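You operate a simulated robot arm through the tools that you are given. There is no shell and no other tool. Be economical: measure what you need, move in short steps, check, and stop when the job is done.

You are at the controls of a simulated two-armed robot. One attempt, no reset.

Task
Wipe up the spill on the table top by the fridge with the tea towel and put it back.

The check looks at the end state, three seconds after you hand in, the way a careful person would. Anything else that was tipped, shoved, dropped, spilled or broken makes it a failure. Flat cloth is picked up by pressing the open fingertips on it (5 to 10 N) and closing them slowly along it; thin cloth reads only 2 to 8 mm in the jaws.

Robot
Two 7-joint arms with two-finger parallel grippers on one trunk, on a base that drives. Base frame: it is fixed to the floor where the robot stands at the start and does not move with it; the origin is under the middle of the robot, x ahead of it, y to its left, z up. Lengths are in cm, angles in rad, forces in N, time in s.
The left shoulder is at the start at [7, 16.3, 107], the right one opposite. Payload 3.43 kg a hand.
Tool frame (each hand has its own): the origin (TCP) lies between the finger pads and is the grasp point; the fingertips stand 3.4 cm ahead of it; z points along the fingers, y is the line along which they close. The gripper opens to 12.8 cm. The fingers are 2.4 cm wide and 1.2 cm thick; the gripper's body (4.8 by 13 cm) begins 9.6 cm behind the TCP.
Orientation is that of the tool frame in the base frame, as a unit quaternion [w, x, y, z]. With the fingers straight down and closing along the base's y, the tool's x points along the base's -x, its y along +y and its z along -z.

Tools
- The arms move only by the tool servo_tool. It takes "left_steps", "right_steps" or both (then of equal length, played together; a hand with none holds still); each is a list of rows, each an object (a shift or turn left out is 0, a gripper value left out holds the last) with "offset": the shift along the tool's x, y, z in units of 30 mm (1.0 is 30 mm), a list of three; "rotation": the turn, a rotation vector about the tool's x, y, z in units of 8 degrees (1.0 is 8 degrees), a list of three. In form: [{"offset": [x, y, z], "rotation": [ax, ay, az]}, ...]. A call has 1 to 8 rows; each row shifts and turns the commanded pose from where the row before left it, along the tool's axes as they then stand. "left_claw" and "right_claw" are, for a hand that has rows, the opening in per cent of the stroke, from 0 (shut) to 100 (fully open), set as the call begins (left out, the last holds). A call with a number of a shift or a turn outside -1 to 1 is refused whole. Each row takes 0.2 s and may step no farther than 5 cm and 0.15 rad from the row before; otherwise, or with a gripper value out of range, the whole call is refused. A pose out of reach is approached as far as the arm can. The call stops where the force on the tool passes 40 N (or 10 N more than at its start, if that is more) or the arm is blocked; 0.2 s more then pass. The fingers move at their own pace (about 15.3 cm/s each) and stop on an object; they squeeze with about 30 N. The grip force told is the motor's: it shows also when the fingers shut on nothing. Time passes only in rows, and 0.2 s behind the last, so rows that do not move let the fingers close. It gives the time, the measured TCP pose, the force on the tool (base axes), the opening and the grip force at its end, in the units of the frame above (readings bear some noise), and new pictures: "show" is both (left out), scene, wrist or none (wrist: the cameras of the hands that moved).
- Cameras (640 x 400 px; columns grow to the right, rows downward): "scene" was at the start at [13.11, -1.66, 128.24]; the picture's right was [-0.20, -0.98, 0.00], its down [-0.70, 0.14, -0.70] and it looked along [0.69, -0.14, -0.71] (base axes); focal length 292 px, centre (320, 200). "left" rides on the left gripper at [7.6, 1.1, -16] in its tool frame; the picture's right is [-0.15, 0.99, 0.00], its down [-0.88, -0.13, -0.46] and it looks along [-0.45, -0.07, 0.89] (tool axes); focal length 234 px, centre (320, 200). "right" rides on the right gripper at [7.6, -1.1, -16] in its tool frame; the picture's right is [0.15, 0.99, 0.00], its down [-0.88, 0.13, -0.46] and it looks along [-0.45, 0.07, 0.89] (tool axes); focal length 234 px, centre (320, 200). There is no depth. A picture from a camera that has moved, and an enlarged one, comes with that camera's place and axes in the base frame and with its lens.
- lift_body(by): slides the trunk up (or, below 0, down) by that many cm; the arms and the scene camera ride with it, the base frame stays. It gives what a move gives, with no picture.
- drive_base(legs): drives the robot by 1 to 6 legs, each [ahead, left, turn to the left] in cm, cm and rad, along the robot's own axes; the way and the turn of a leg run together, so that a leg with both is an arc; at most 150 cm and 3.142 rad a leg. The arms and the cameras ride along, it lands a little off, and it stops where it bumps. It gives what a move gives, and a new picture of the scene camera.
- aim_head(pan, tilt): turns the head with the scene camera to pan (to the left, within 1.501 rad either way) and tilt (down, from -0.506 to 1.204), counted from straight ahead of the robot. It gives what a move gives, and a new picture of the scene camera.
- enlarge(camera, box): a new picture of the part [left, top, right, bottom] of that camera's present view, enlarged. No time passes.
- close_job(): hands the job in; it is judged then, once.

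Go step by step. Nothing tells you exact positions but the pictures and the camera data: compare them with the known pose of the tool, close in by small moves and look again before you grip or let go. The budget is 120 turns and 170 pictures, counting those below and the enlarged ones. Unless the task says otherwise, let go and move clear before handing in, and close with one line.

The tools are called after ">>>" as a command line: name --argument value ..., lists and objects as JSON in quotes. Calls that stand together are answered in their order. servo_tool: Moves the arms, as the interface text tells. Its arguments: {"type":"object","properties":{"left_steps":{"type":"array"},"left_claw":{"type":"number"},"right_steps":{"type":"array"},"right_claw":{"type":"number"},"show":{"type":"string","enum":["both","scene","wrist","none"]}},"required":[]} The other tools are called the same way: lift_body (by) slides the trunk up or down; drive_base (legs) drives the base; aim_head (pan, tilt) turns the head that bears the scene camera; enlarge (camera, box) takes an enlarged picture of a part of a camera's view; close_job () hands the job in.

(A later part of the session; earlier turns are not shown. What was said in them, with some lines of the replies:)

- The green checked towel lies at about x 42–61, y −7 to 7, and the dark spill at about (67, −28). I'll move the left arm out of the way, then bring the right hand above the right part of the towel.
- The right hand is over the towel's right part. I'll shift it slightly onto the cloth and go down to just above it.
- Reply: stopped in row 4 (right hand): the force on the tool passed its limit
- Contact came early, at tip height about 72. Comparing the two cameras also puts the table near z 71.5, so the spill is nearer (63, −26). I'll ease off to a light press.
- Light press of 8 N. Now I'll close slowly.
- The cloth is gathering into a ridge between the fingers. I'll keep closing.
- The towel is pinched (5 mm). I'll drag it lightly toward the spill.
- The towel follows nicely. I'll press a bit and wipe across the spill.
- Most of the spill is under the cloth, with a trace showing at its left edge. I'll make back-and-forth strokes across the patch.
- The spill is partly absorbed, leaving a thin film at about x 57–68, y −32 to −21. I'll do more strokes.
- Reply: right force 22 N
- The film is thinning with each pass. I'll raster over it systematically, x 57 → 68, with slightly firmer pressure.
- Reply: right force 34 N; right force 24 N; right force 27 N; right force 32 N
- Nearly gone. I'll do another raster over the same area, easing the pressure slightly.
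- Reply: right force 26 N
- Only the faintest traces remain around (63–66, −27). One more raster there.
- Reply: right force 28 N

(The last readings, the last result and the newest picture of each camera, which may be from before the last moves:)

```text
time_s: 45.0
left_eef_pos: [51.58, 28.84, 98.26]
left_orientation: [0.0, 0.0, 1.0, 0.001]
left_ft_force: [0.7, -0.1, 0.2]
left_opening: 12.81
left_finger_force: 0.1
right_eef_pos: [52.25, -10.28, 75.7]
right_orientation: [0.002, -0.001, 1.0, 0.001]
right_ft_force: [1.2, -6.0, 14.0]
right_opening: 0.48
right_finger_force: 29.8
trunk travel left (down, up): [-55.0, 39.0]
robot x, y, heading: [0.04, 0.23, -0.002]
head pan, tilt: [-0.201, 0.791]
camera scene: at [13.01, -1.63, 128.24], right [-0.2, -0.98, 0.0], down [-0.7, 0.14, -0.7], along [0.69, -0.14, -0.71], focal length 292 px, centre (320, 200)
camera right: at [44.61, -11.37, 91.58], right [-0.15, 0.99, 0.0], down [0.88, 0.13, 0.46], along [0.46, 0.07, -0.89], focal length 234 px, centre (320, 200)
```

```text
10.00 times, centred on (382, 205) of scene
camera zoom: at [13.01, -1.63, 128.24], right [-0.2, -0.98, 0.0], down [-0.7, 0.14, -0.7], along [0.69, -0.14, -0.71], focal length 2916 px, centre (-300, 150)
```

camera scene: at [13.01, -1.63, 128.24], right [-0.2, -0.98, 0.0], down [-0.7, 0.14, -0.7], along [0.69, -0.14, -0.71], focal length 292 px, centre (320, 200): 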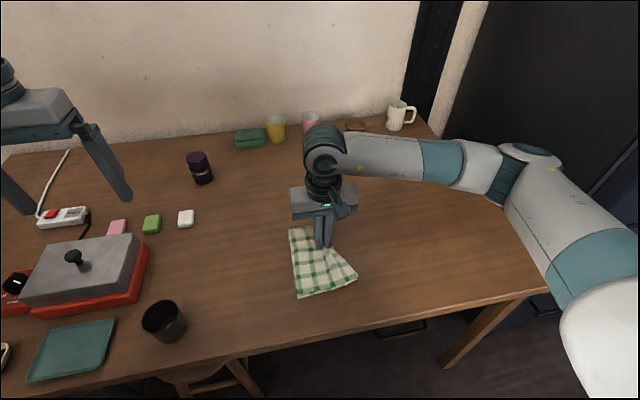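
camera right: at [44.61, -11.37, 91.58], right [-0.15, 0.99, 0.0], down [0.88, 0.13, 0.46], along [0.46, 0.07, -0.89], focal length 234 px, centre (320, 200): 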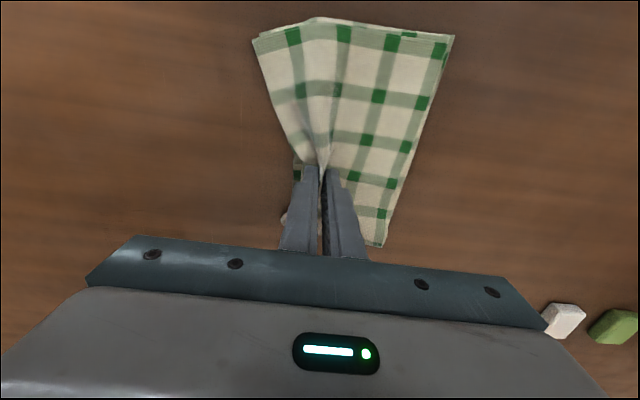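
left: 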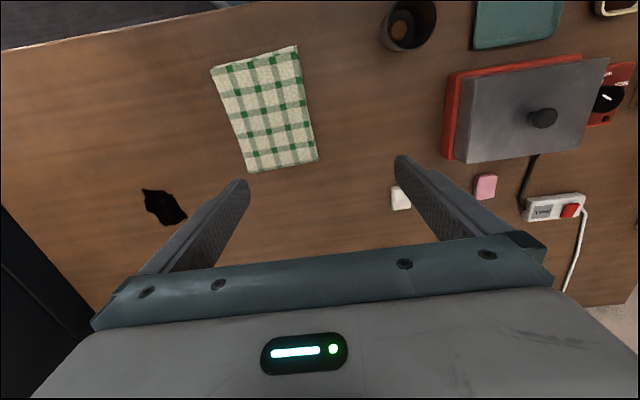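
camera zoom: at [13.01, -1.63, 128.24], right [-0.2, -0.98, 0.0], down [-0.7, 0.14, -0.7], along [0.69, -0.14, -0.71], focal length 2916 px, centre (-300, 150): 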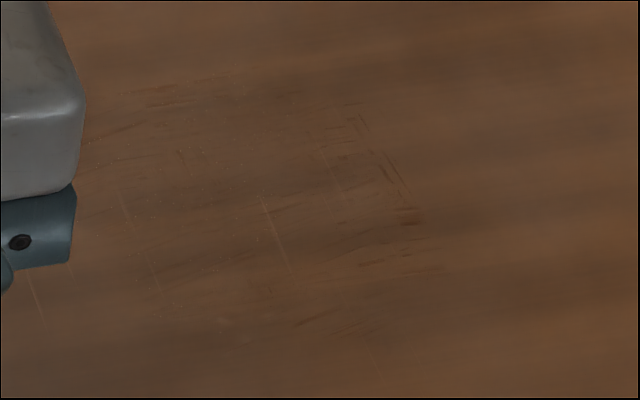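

Only hairline traces remain, reaching to x≈67 and y≈−31, where my last pass was too light. One final firmer pass.

>>> servo_tool --right_steps '[{"offset": [-0.9, -0.9, 0.02]}, {"offset": [-0.9, -0.9, 0]}, {"offset": [-0.7, -1, 0.01]}, {"offset": [0, -1, 0]}, {"offset": [0, -1, 0]}, {"offset": [0, -1, 0]}, {"offset": [0, -1, 0]}, {"offset": [0, -1, 0]}]' --right_claw 0 --show "none"

>>> servo_tool --right_steps '[{"offset": [-0.4, -0.4, 0.02]}, {"offset": [0, 1, 0]}, {"offset": [0, 1, 0]}, {"offset": [0, 1, 0]}, {"offset": [0, 1, 0]}, {"offset": [-0.4, 0.8, 0.03]}, {"offset": [0, -1, 0]}, {"offset": [0, -1, 0]}]' --right_claw 0 --show "none"

>>> servo_tool --right_steps '[{"offset": [0, -1, 0]}, {"offset": [0, -1, 0]}, {"offset": [-0.4, -0.8, 0.03]}, {"offset": [0, 1, 0]}, {"offset": [0, 1, 0]}, {"offset": [0, 1, 0]}, {"offset": [0, 1, 0]}, {"offset": [-0.4, 0.8, 0.03]}]' --right_claw 0 --show "none"

```text
time_s: 46.8
left_eef_pos: [51.54, 28.96, 98.29]
left_orientation: [0.0, 0.001, 1.0, 0.0]
left_ft_force: [-0.7, -0.9, 0.0]
left_opening: 12.79
left_finger_force: 0.2
right_eef_pos: [60.05, -33.61, 75.7]
right_orientation: [0.004, -0.001, 1.0, 0.003]
right_ft_force: [0.7, 4.7, 14.6]
right_opening: 0.49
right_finger_force: 30.2
trunk travel left (down, up): [-55.0, 39.0]
robot x, y, heading: [-0.32, 0.13, -0.0]
head pan, tilt: [-0.201, 0.791]
```

```text
time_s: 48.6
left_eef_pos: [51.43, 29.08, 98.32]
left_orientation: [0.002, 0.001, 1.0, -0.001]
left_ft_force: [0.1, 0.8, -0.5]
left_opening: 12.81
left_finger_force: 0.1
right_eef_pos: [62.34, -26.12, 75.67]
right_orientation: [0.005, -0.002, 1.0, 0.003]
right_ft_force: [-1.1, 7.1, 18.1]
right_opening: 0.47
right_finger_force: 30.1
trunk travel left (down, up): [-55.0, 39.0]
robot x, y, heading: [-0.05, 0.22, 0.0]
head pan, tilt: [-0.201, 0.791]
```

```text
time_s: 50.2
left_eef_pos: [51.56, 28.91, 98.22]
left_orientation: [0.001, 0.001, 1.0, -0.002]
left_ft_force: [0.0, 0.4, -0.3]
left_opening: 12.79
left_finger_force: 0.1
right_eef_pos: [63.6, -24.5, 75.79]
right_orientation: [0.005, 0.0, 1.0, 0.001]
right_ft_force: [-6.0, 1.0, 15.7]
right_opening: 0.47
right_finger_force: 29.7
trunk travel left (down, up): [-55.0, 39.0]
robot x, y, heading: [0.42, -0.13, 0.001]
head pan, tilt: [-0.201, 0.791]
stopped in row 7 (right hand): the force on the tool passed its limit (the readings are from after the stop); the commanded pose is now the measured one
```

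The force limit tripped, so the pose is reset with moderate pressure. I'll finish the far columns and pull back to look.

>>> servo_tool --right_steps '[{"offset": [0, 0.8, 0]}, {"offset": [0, 0.8, 0]}, {"offset": [-0.6, 0, 0.01]}, {"offset": [0, -1, 0]}, {"offset": [0, -1, 0]}, {"offset": [0, -1, 0]}, {"offset": [0, -1, 0]}, {"offset": [-0.5, 0.3, 0.01]}]' --right_claw 0 --show "none"

>>> servo_tool --right_steps '[{"offset": [0, 1, 0]}, {"offset": [0, 1, 0]}, {"offset": [0, 1, 0]}, {"offset": [0.6, 1, -0.02]}, {"offset": [0.8, 1, -0.02]}, {"offset": [0.8, 1, -0.02]}, {"offset": [0.8, 1, -0.02]}, {"offset": [0.8, 1, -0.02]}]' --right_claw 0 --show "both"

>>> enlarge --camera "scene" --box '[350, 185, 414, 225]'

```text
time_s: 52.0
left_eef_pos: [51.57, 28.85, 98.36]
left_orientation: [0.001, 0.001, 1.0, -0.001]
left_ft_force: [0.4, -0.3, -0.3]
left_opening: 12.81
left_finger_force: 0.2
right_eef_pos: [66.64, -31.31, 75.67]
right_orientation: [0.005, 0.002, 1.0, 0.0]
right_ft_force: [-10.8, -4.4, 24.5]
right_opening: 0.48
right_finger_force: 30.2
trunk travel left (down, up): [-55.0, 39.0]
robot x, y, heading: [-0.31, 0.02, -0.003]
head pan, tilt: [-0.201, 0.791]
```

```text
time_s: 53.8
left_eef_pos: [51.61, 28.9, 98.23]
left_orientation: [0.0, 0.001, 1.0, -0.001]
left_ft_force: [0.0, 0.6, 0.1]
left_opening: 12.79
left_finger_force: 0.0
right_eef_pos: [55.44, -7.09, 75.61]
right_orientation: [0.004, 0.001, 1.0, 0.002]
right_ft_force: [7.4, -9.2, 28.9]
right_opening: 0.48
right_finger_force: 29.6
trunk travel left (down, up): [-55.0, 39.0]
robot x, y, heading: [0.01, -0.16, -0.001]
head pan, tilt: [-0.201, 0.791]
camera scene: at [12.92, -1.68, 128.27], right [-0.2, -0.98, 0.0], down [-0.7, 0.14, -0.7], along [0.69, -0.14, -0.71], focal length 292 px, centre (320, 200)
camera right: at [47.7, -8.19, 91.53], right [-0.15, 0.99, 0.0], down [0.88, 0.13, 0.46], along [0.46, 0.07, -0.89], focal length 234 px, centre (320, 200)
```

scene: 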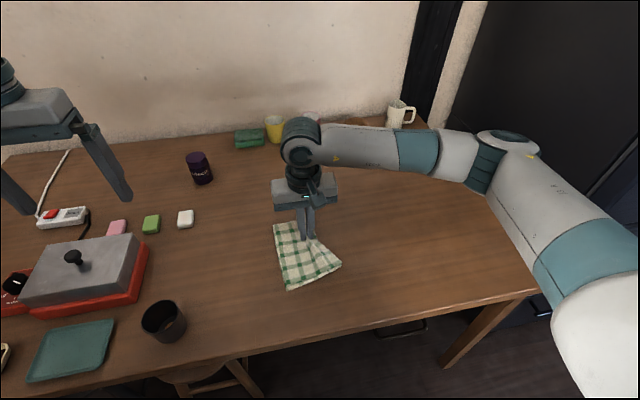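
right: 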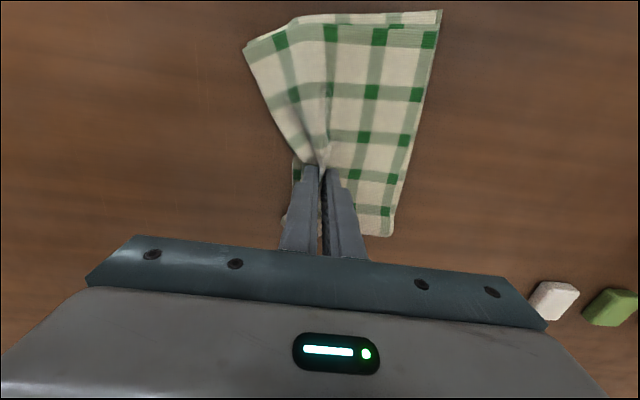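

```text
10.00 times, centred on (382, 205) of scene
camera zoom: at [12.92, -1.68, 128.27], right [-0.2, -0.98, 0.0], down [-0.7, 0.14, -0.7], along [0.69, -0.14, -0.71], focal length 2916 px, centre (-300, 150)
```

zoom: 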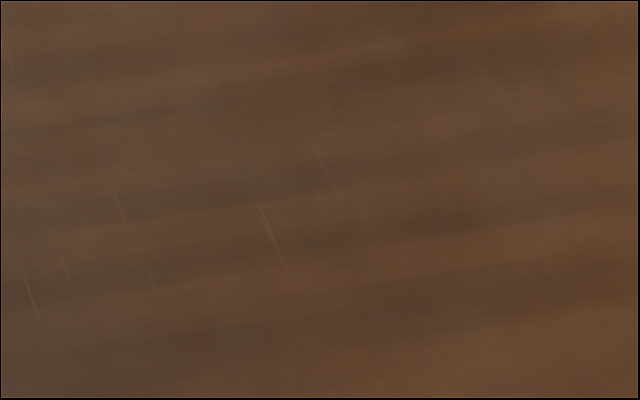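

The table is clean. I'll drag the towel back to its original spot (pinch point about (51.4, −3.1)), turning it slightly to undo its skew.

>>> servo_tool --right_steps '[{"offset": [0.2, 0.3, -0.06]}, {"offset": [0.3, 0.4, 0], "rotation": [0, 0, 0.5]}, {"offset": [0.4, 0.35, 0], "rotation": [0, 0, 0.5]}, {"offset": [0.4, 0.2, 0]}, {"offset": [0, 0, 0]}]' --right_claw 0 --show "both"

```text
time_s: 55.0
left_eef_pos: [51.55, 28.84, 98.18]
left_orientation: [0.0, 0.001, 1.0, 0.0]
left_ft_force: [-0.4, -0.3, 0.6]
left_opening: 12.81
left_finger_force: 0.2
right_eef_pos: [51.62, -2.85, 75.69]
right_orientation: [0.003, 0.069, 0.998, 0.001]
right_ft_force: [1.1, -0.1, 2.5]
right_opening: 0.47
right_finger_force: 30.0
trunk travel left (down, up): [-55.0, 39.0]
robot x, y, heading: [0.16, 0.3, -0.003]
head pan, tilt: [-0.201, 0.791]
camera scene: at [13.11, -1.69, 128.23], right [-0.2, -0.98, 0.0], down [-0.7, 0.14, -0.7], along [0.69, -0.14, -0.71], focal length 292 px, centre (320, 200)
camera right: at [43.98, -2.93, 91.63], right [-0.01, 1.0, 0.0], down [0.89, 0.01, 0.46], along [0.46, 0.01, -0.89], focal length 234 px, centre (320, 200)
```

scene: 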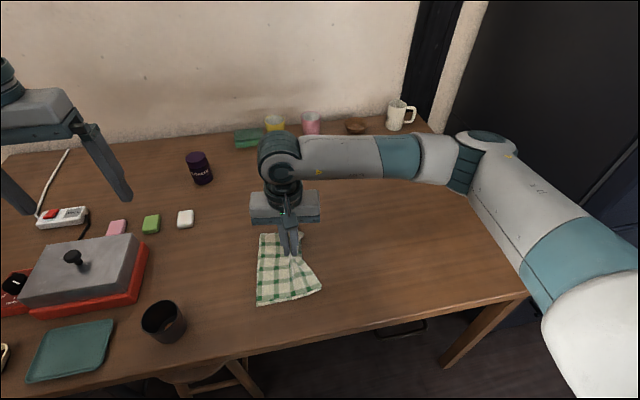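
right: 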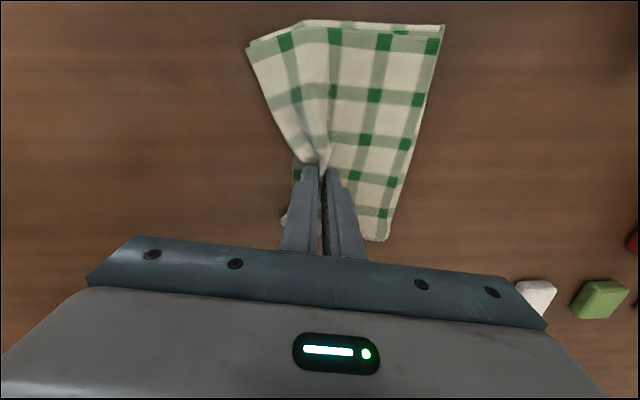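

It's almost in place, only about 1.5 cm too far from the edge. I'll pull it toward me, then open the fingers slowly while lightly pressing so the ridge spreads flat again.

>>> servo_tool --right_steps '[{"offset": [0.25, -0.05, 0]}, {"offset": [0.25, -0.05, 0]}, {"offset": [0, 0, 0.03]}]' --right_claw 0 --show "none"

>>> servo_tool --right_steps '[{"offset": [0, 0, 0]}]' --right_claw 10 --show "none"

>>> servo_tool --right_steps '[{"offset": [0, 0, 0]}]' --right_claw 18 --show "none"

>>> servo_tool --right_steps '[{"offset": [0, 0, 0]}]' --right_claw 26 --show "none"

>>> servo_tool --right_steps '[{"offset": [0, 0, 0]}]' --right_claw 34 --show "both"

```text
time_s: 55.8
left_eef_pos: [51.57, 28.7, 98.22]
left_orientation: [-0.002, 0.0, 1.0, 0.0]
left_ft_force: [-0.4, 0.1, 0.3]
left_opening: 12.81
left_finger_force: 0.1
right_eef_pos: [50.26, -2.89, 75.78]
right_orientation: [0.003, 0.07, 0.998, 0.002]
right_ft_force: [1.7, 0.1, 2.0]
right_opening: 0.5
right_finger_force: 29.7
trunk travel left (down, up): [-55.0, 39.0]
robot x, y, heading: [-0.04, -0.36, -0.003]
head pan, tilt: [-0.201, 0.791]
```

```text
time_s: 56.2
left_eef_pos: [51.71, 28.86, 98.19]
left_orientation: [0.001, 0.001, 1.0, 0.0]
left_ft_force: [0.4, -0.2, 1.2]
left_opening: 12.8
left_finger_force: 0.0
right_eef_pos: [50.27, -3.03, 75.77]
right_orientation: [0.003, 0.069, 0.998, 0.002]
right_ft_force: [-0.1, 0.0, 1.1]
right_opening: 1.27
right_finger_force: 0.1
trunk travel left (down, up): [-55.0, 39.0]
robot x, y, heading: [0.06, -0.08, 0.002]
head pan, tilt: [-0.201, 0.791]
```

```text
time_s: 56.6
left_eef_pos: [51.66, 28.81, 98.18]
left_orientation: [-0.001, 0.0, 1.0, 0.0]
left_ft_force: [-0.1, 0.3, 0.1]
left_opening: 12.79
left_finger_force: 0.1
right_eef_pos: [50.25, -2.87, 75.77]
right_orientation: [0.003, 0.07, 0.998, 0.001]
right_ft_force: [0.5, 0.2, 1.6]
right_opening: 2.28
right_finger_force: 0.0
trunk travel left (down, up): [-55.0, 39.0]
robot x, y, heading: [-0.03, -0.21, -0.001]
head pan, tilt: [-0.201, 0.791]
```

```text
time_s: 57.0
left_eef_pos: [51.63, 28.86, 98.21]
left_orientation: [0.001, 0.0, 1.0, 0.0]
left_ft_force: [0.5, -0.4, 0.9]
left_opening: 12.78
left_finger_force: 0.2
right_eef_pos: [50.28, -2.87, 75.78]
right_orientation: [0.004, 0.07, 0.998, 0.001]
right_ft_force: [-0.1, -0.1, 1.4]
right_opening: 3.31
right_finger_force: 0.0
trunk travel left (down, up): [-55.0, 39.0]
robot x, y, heading: [-0.05, -0.1, -0.004]
head pan, tilt: [-0.201, 0.791]
```

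```text
time_s: 57.4
left_eef_pos: [51.68, 28.89, 98.19]
left_orientation: [0.0, 0.0, 1.0, 0.001]
left_ft_force: [-0.1, 0.0, -0.1]
left_opening: 12.81
left_finger_force: 0.0
right_eef_pos: [50.29, -3.02, 75.74]
right_orientation: [0.004, 0.07, 0.998, 0.001]
right_ft_force: [-0.7, -0.6, -0.1]
right_opening: 4.36
right_finger_force: 0.2
trunk travel left (down, up): [-55.0, 39.0]
robot x, y, heading: [0.19, -0.18, -0.001]
head pan, tilt: [-0.201, 0.791]
camera scene: at [13.12, -1.69, 128.24], right [-0.2, -0.98, 0.0], down [-0.7, 0.14, -0.7], along [0.69, -0.14, -0.71], focal length 292 px, centre (320, 200)
camera right: at [42.53, -3.02, 91.64], right [-0.01, 1.0, 0.0], down [0.89, 0.0, 0.46], along [0.46, 0.01, -0.89], focal length 234 px, centre (320, 200)
```

scene: 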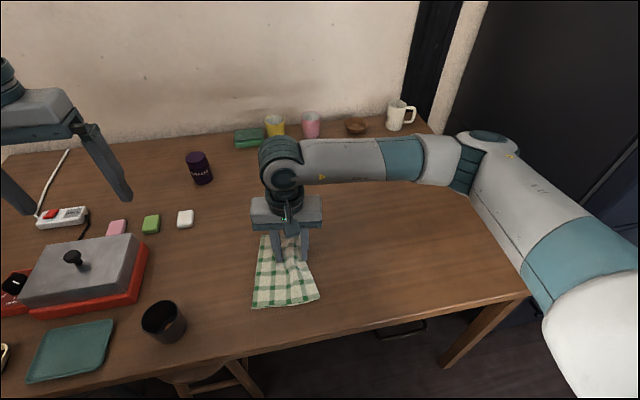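
right: 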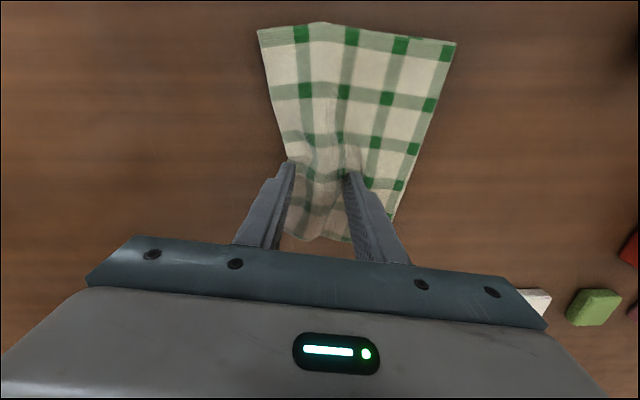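

Released, with the ridge partly relaxed. I'll press lightly and spread the fingers to smooth it.

>>> servo_tool --right_steps '[{"offset": [0, 0, 0.05]}, {"offset": [0, 0, 0.02]}]' --right_claw 30 --show "none"

>>> servo_tool --right_steps '[{"offset": [0, 0, 0]}]' --right_claw 36 --show "none"

>>> servo_tool --right_steps '[{"offset": [0, 0, 0]}]' --right_claw 42 --show "none"

>>> servo_tool --right_steps '[{"offset": [0, 0, 0]}]' --right_claw 48 --show "wrist"

```text
time_s: 58.0
left_eef_pos: [51.66, 28.84, 98.33]
left_orientation: [0.0, 0.0, 1.0, 0.0]
left_ft_force: [1.0, 0.3, 0.1]
left_opening: 12.79
left_finger_force: 0.1
right_eef_pos: [50.19, -2.96, 75.67]
right_orientation: [0.005, 0.07, 0.998, 0.002]
right_ft_force: [1.4, 1.2, 10.5]
right_opening: 3.78
right_finger_force: 0.0
trunk travel left (down, up): [-55.0, 39.0]
robot x, y, heading: [0.18, -0.13, -0.0]
head pan, tilt: [-0.201, 0.791]
```

```text
time_s: 58.4
left_eef_pos: [51.61, 28.76, 98.23]
left_orientation: [0.0, 0.001, 1.0, 0.0]
left_ft_force: [0.5, 0.9, -0.8]
left_opening: 12.81
left_finger_force: 0.1
right_eef_pos: [50.24, -3.01, 75.7]
right_orientation: [0.005, 0.071, 0.997, 0.002]
right_ft_force: [0.5, -2.2, 13.8]
right_opening: 4.35
right_finger_force: 0.0
trunk travel left (down, up): [-55.0, 39.0]
robot x, y, heading: [0.1, 0.03, -0.001]
head pan, tilt: [-0.201, 0.791]
```

```text
time_s: 58.8
left_eef_pos: [51.6, 28.73, 98.21]
left_orientation: [0.0, 0.001, 1.0, 0.0]
left_ft_force: [0.1, -0.2, 0.8]
left_opening: 12.81
left_finger_force: 0.1
right_eef_pos: [50.31, -3.01, 75.7]
right_orientation: [0.005, 0.071, 0.997, 0.004]
right_ft_force: [0.5, -5.0, 14.4]
right_opening: 5.06
right_finger_force: 0.0
trunk travel left (down, up): [-55.0, 39.0]
robot x, y, heading: [-0.16, 0.14, -0.002]
head pan, tilt: [-0.201, 0.791]
```

```text
time_s: 59.2
left_eef_pos: [51.48, 28.73, 98.31]
left_orientation: [0.0, 0.001, 1.0, 0.0]
left_ft_force: [0.0, 0.8, 0.3]
left_opening: 12.8
left_finger_force: 0.0
right_eef_pos: [50.21, -3.1, 75.65]
right_orientation: [0.003, 0.07, 0.998, 0.002]
right_ft_force: [0.7, -7.2, 15.6]
right_opening: 5.72
right_finger_force: 0.1
trunk travel left (down, up): [-55.0, 39.0]
robot x, y, heading: [0.18, 0.12, 0.001]
head pan, tilt: [-0.201, 0.791]
camera right: at [42.43, -3.18, 91.49], right [-0.01, 1.0, 0.0], down [0.89, 0.0, 0.46], along [0.46, 0.01, -0.89], focal length 234 px, centre (320, 200)
```

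right: 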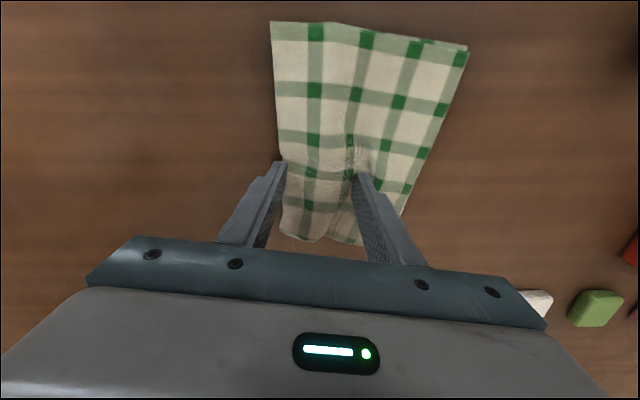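

I'll lift clear and inspect the towel.

>>> servo_tool --right_steps '[{"offset": [0, 0, -0.3]}, {"offset": [0, 0, -1]}, {"offset": [0, 0, -1]}, {"offset": [0, 0, -1]}, {"offset": [0, -1, -1]}, {"offset": [0, -1, -1]}, {"offset": [0, -1, -1]}, {"offset": [0, -1, 0]}]' --right_claw 48 --show "scene"

>>> enlarge --camera "scene" --box '[220, 215, 364, 320]'

```text
time_s: 61.0
left_eef_pos: [51.63, 28.7, 98.3]
left_orientation: [0.0, 0.0, 1.0, 0.001]
left_ft_force: [-0.2, -0.6, -0.8]
left_opening: 12.81
left_finger_force: 0.0
right_eef_pos: [48.56, -15.15, 94.38]
right_orientation: [0.004, 0.07, 0.998, 0.002]
right_ft_force: [-0.2, -0.7, 1.0]
right_opening: 6.13
right_finger_force: 0.1
trunk travel left (down, up): [-55.0, 39.0]
robot x, y, heading: [-0.02, -0.29, 0.0]
head pan, tilt: [-0.201, 0.791]
camera scene: at [13.12, -1.84, 128.24], right [-0.2, -0.98, 0.0], down [-0.7, 0.14, -0.7], along [0.69, -0.14, -0.71], focal length 292 px, centre (320, 200)
```

scene: 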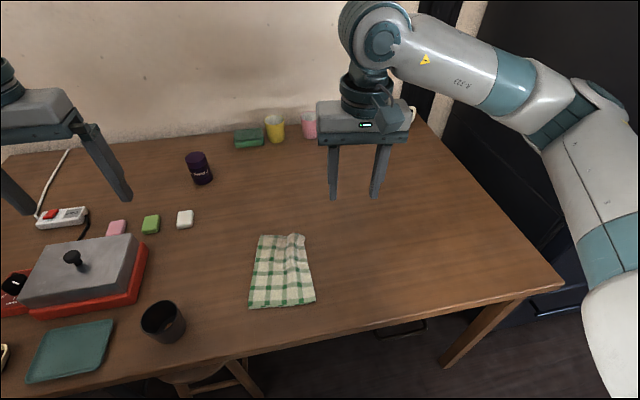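

```text
3.81 times, centred on (292, 268) of scene
camera zoom: at [13.12, -1.84, 128.24], right [-0.2, -0.98, 0.0], down [-0.7, 0.14, -0.7], along [0.69, -0.14, -0.71], focal length 1111 px, centre (427, -57)
```

zoom: 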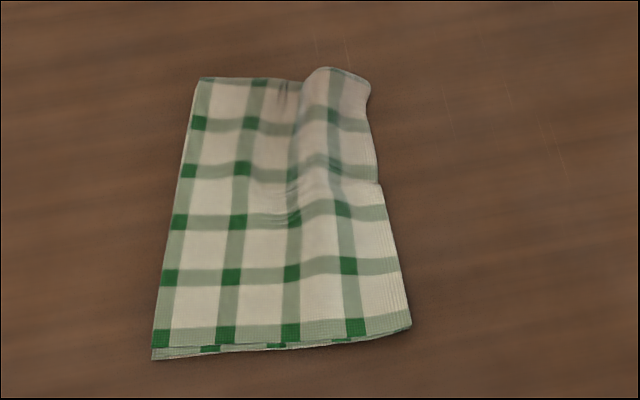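

The towel is back with only a slight hump at its far right. I'll smooth it by pressing lightly there with the fingers on both sides and spreading them.

>>> servo_tool --right_steps '[{"offset": [-0.3, 0.93, 0.5]}, {"offset": [-0.3, 0.93, 0.5]}, {"offset": [-0.3, 0.93, 0.5]}, {"offset": [-0.3, 0.93, 0.5]}, {"offset": [-0.3, 0.93, 0.5]}, {"offset": [0, 0, 1]}, {"offset": [0, 0, 1]}, {"offset": [0, 0, 0.8]}]' --right_claw 45 --show "both"

```text
time_s: 62.8
left_eef_pos: [51.7, 28.8, 98.19]
left_orientation: [-0.001, 0.0, 1.0, 0.0]
left_ft_force: [0.0, 0.3, -0.4]
left_opening: 12.8
left_finger_force: 0.0
right_eef_pos: [54.86, -1.67, 78.55]
right_orientation: [0.003, 0.069, 0.998, 0.001]
right_ft_force: [-0.5, 0.1, 0.9]
right_opening: 5.75
right_finger_force: 0.0
trunk travel left (down, up): [-55.0, 39.0]
robot x, y, heading: [0.18, -0.23, -0.003]
head pan, tilt: [-0.201, 0.791]
camera scene: at [13.15, -1.72, 128.24], right [-0.2, -0.98, 0.0], down [-0.7, 0.14, -0.7], along [0.69, -0.14, -0.71], focal length 292 px, centre (320, 200)
camera right: at [47.27, -1.81, 94.41], right [-0.01, 1.0, 0.0], down [0.89, 0.01, 0.46], along [0.46, 0.01, -0.89], focal length 234 px, centre (320, 200)
```

scene: 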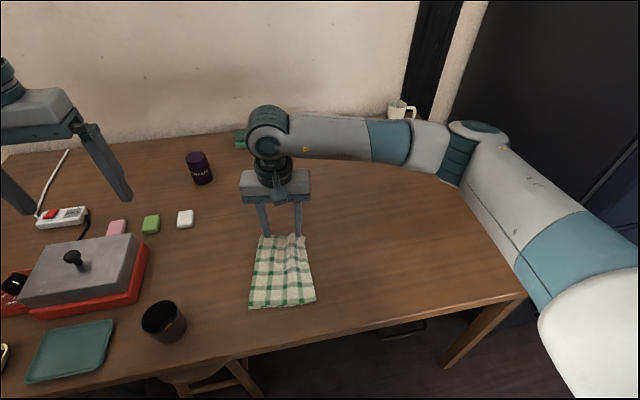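
right: 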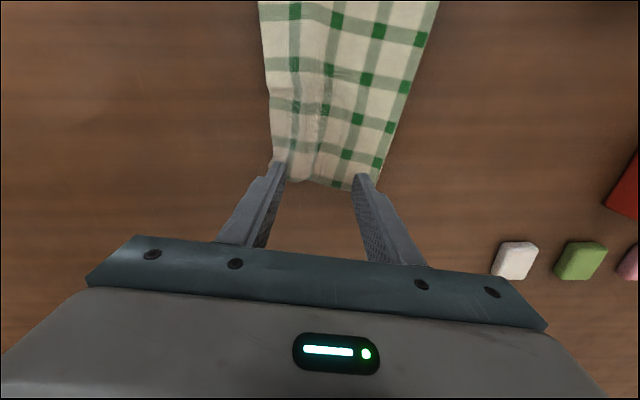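

>>> servo_tool --right_steps '[{"offset": [0.3, 0, 0.3]}, {"offset": [0.1, 0, 0.3]}, {"offset": [0, 0, 0.2]}, {"offset": [0, 0, 0.1]}, {"offset": [0, 0, 0.05]}]' --right_claw 30 --show "wrist"

```text
time_s: 64.0
left_eef_pos: [51.54, 28.84, 98.29]
left_orientation: [0.0, 0.001, 1.0, 0.0]
left_ft_force: [0.4, -1.4, 0.2]
left_opening: 12.79
left_finger_force: 0.1
right_eef_pos: [53.74, -1.56, 75.88]
right_orientation: [0.005, 0.068, 0.998, 0.002]
right_ft_force: [-1.1, -0.2, 10.4]
right_opening: 3.81
right_finger_force: 0.0
trunk travel left (down, up): [-55.0, 39.0]
robot x, y, heading: [-0.38, 0.1, -0.003]
head pan, tilt: [-0.201, 0.791]
camera right: at [46.03, -1.63, 91.71], right [-0.01, 1.0, 0.0], down [0.89, 0.0, 0.46], along [0.46, 0.01, -0.89], focal length 234 px, centre (320, 200)
```

right: 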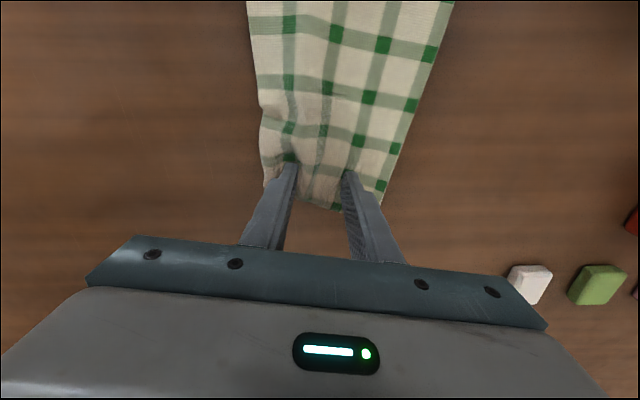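

Both tips rest on the cloth at 10 N with the hump between them. I'll spread slowly.

>>> servo_tool --right_steps '[{"offset": [0, 0, 0]}]' --right_claw 36 --show "none"

>>> servo_tool --right_steps '[{"offset": [0, 0, 0]}]' --right_claw 42 --show "none"

>>> servo_tool --right_steps '[{"offset": [0, 0, 0]}]' --right_claw 49 --show "wrist"

```text
time_s: 64.4
left_eef_pos: [51.49, 28.88, 98.11]
left_orientation: [0.0, 0.0, 1.0, -0.001]
left_ft_force: [-0.9, -0.6, 0.3]
left_opening: 12.82
left_finger_force: 0.0
right_eef_pos: [53.78, -1.48, 75.9]
right_orientation: [0.004, 0.07, 0.998, 0.003]
right_ft_force: [0.6, 2.8, 11.4]
right_opening: 4.43
right_finger_force: 0.1
trunk travel left (down, up): [-55.0, 39.0]
robot x, y, heading: [-0.03, 0.34, -0.008]
head pan, tilt: [-0.201, 0.791]
```

```text
time_s: 64.8
left_eef_pos: [51.64, 28.84, 98.19]
left_orientation: [-0.001, 0.0, 1.0, 0.001]
left_ft_force: [0.8, -0.6, -0.3]
left_opening: 12.79
left_finger_force: 0.0
right_eef_pos: [53.85, -1.49, 75.8]
right_orientation: [0.004, 0.07, 0.998, 0.002]
right_ft_force: [0.2, 3.8, 10.0]
right_opening: 5.17
right_finger_force: 0.1
trunk travel left (down, up): [-55.0, 39.0]
robot x, y, heading: [-0.49, -0.38, -0.003]
head pan, tilt: [-0.201, 0.791]
```

```text
time_s: 65.2
left_eef_pos: [51.59, 28.9, 98.2]
left_orientation: [0.0, 0.0, 1.0, 0.0]
left_ft_force: [0.4, -0.9, 0.7]
left_opening: 12.79
left_finger_force: 0.0
right_eef_pos: [53.82, -1.51, 75.78]
right_orientation: [0.003, 0.07, 0.998, 0.001]
right_ft_force: [-0.1, 3.7, 10.5]
right_opening: 6.02
right_finger_force: 0.1
trunk travel left (down, up): [-55.0, 39.0]
robot x, y, heading: [0.15, -0.17, -0.003]
head pan, tilt: [-0.201, 0.791]
camera right: at [46.04, -1.6, 91.64], right [-0.01, 1.0, 0.0], down [0.89, 0.01, 0.46], along [0.46, 0.01, -0.89], focal length 234 px, centre (320, 200)
```

right: 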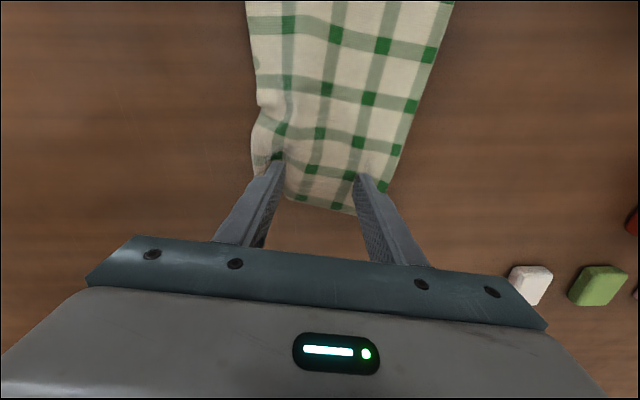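

>>> servo_tool --right_steps '[{"offset": [0, 0, -0.3]}, {"offset": [0, 0, -1]}, {"offset": [0, 0, -1]}, {"offset": [0, 0, -1]}, {"offset": [0, -1, -1]}, {"offset": [0, -1, -1]}, {"offset": [0, -1, -1]}, {"offset": [0, -1, 0]}]' --right_claw 49 --show "scene"

>>> enlarge --camera "scene" --box '[220, 215, 364, 320]'

```text
time_s: 67.0
left_eef_pos: [51.7, 28.65, 98.25]
left_orientation: [-0.001, 0.0, 1.0, 0.001]
left_ft_force: [-0.4, -0.3, -0.5]
left_opening: 12.8
left_finger_force: 0.0
right_eef_pos: [51.89, -13.57, 94.52]
right_orientation: [0.002, 0.07, 0.998, 0.003]
right_ft_force: [0.1, 0.4, 0.2]
right_opening: 6.31
right_finger_force: 0.0
trunk travel left (down, up): [-55.0, 39.0]
robot x, y, heading: [0.11, -0.01, -0.002]
head pan, tilt: [-0.201, 0.791]
camera scene: at [13.12, -1.85, 128.24], right [-0.2, -0.98, 0.0], down [-0.7, 0.14, -0.7], along [0.69, -0.14, -0.71], focal length 292 px, centre (320, 200)
```

scene: 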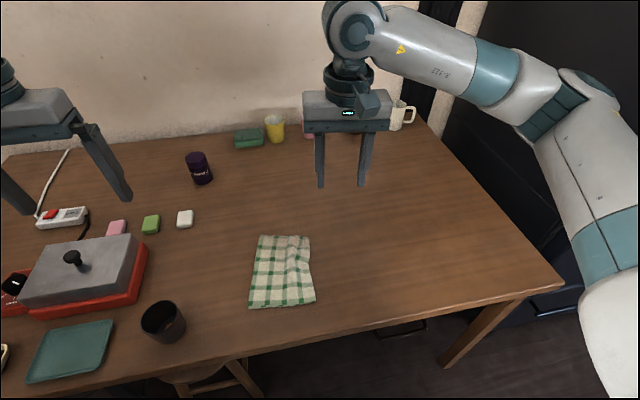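

```text
3.81 times, centred on (292, 268) of scene
camera zoom: at [13.12, -1.85, 128.24], right [-0.2, -0.98, 0.0], down [-0.7, 0.14, -0.7], along [0.69, -0.14, -0.71], focal length 1111 px, centre (427, -57)
```

zoom: 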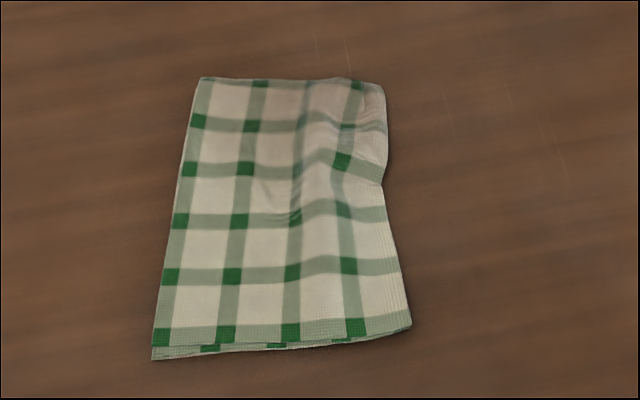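

The towel lies flat again at its original place. A last look at the wiped area before handing in.

>>> enlarge --camera "scene" --box '[320, 180, 448, 260]'

```text
5.00 times, centred on (384, 220) of scene
camera zoom: at [13.12, -1.85, 128.24], right [-0.2, -0.98, 0.0], down [-0.7, 0.14, -0.7], along [0.69, -0.14, -0.71], focal length 1458 px, centre (0, 100)
```

zoom: 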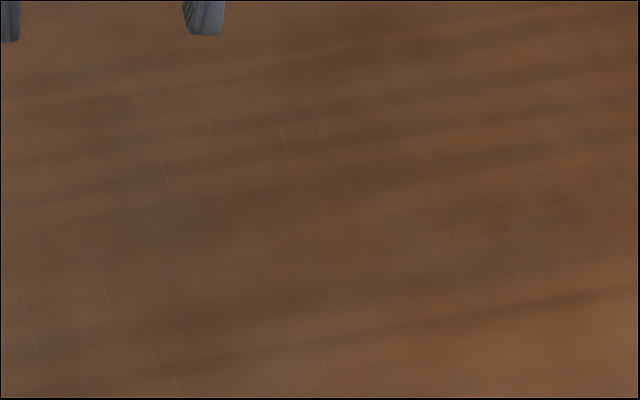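

The table is clean, the towel is back in place, and both hands are clear, so I'm handing in.

>>> close_job

```text
The job is handed in.
```

I wiped up the spill and put the tea towel back in its original place, turned about 10 degrees and with a slight wrinkle on one side; nothing else on the table appears to have moved.
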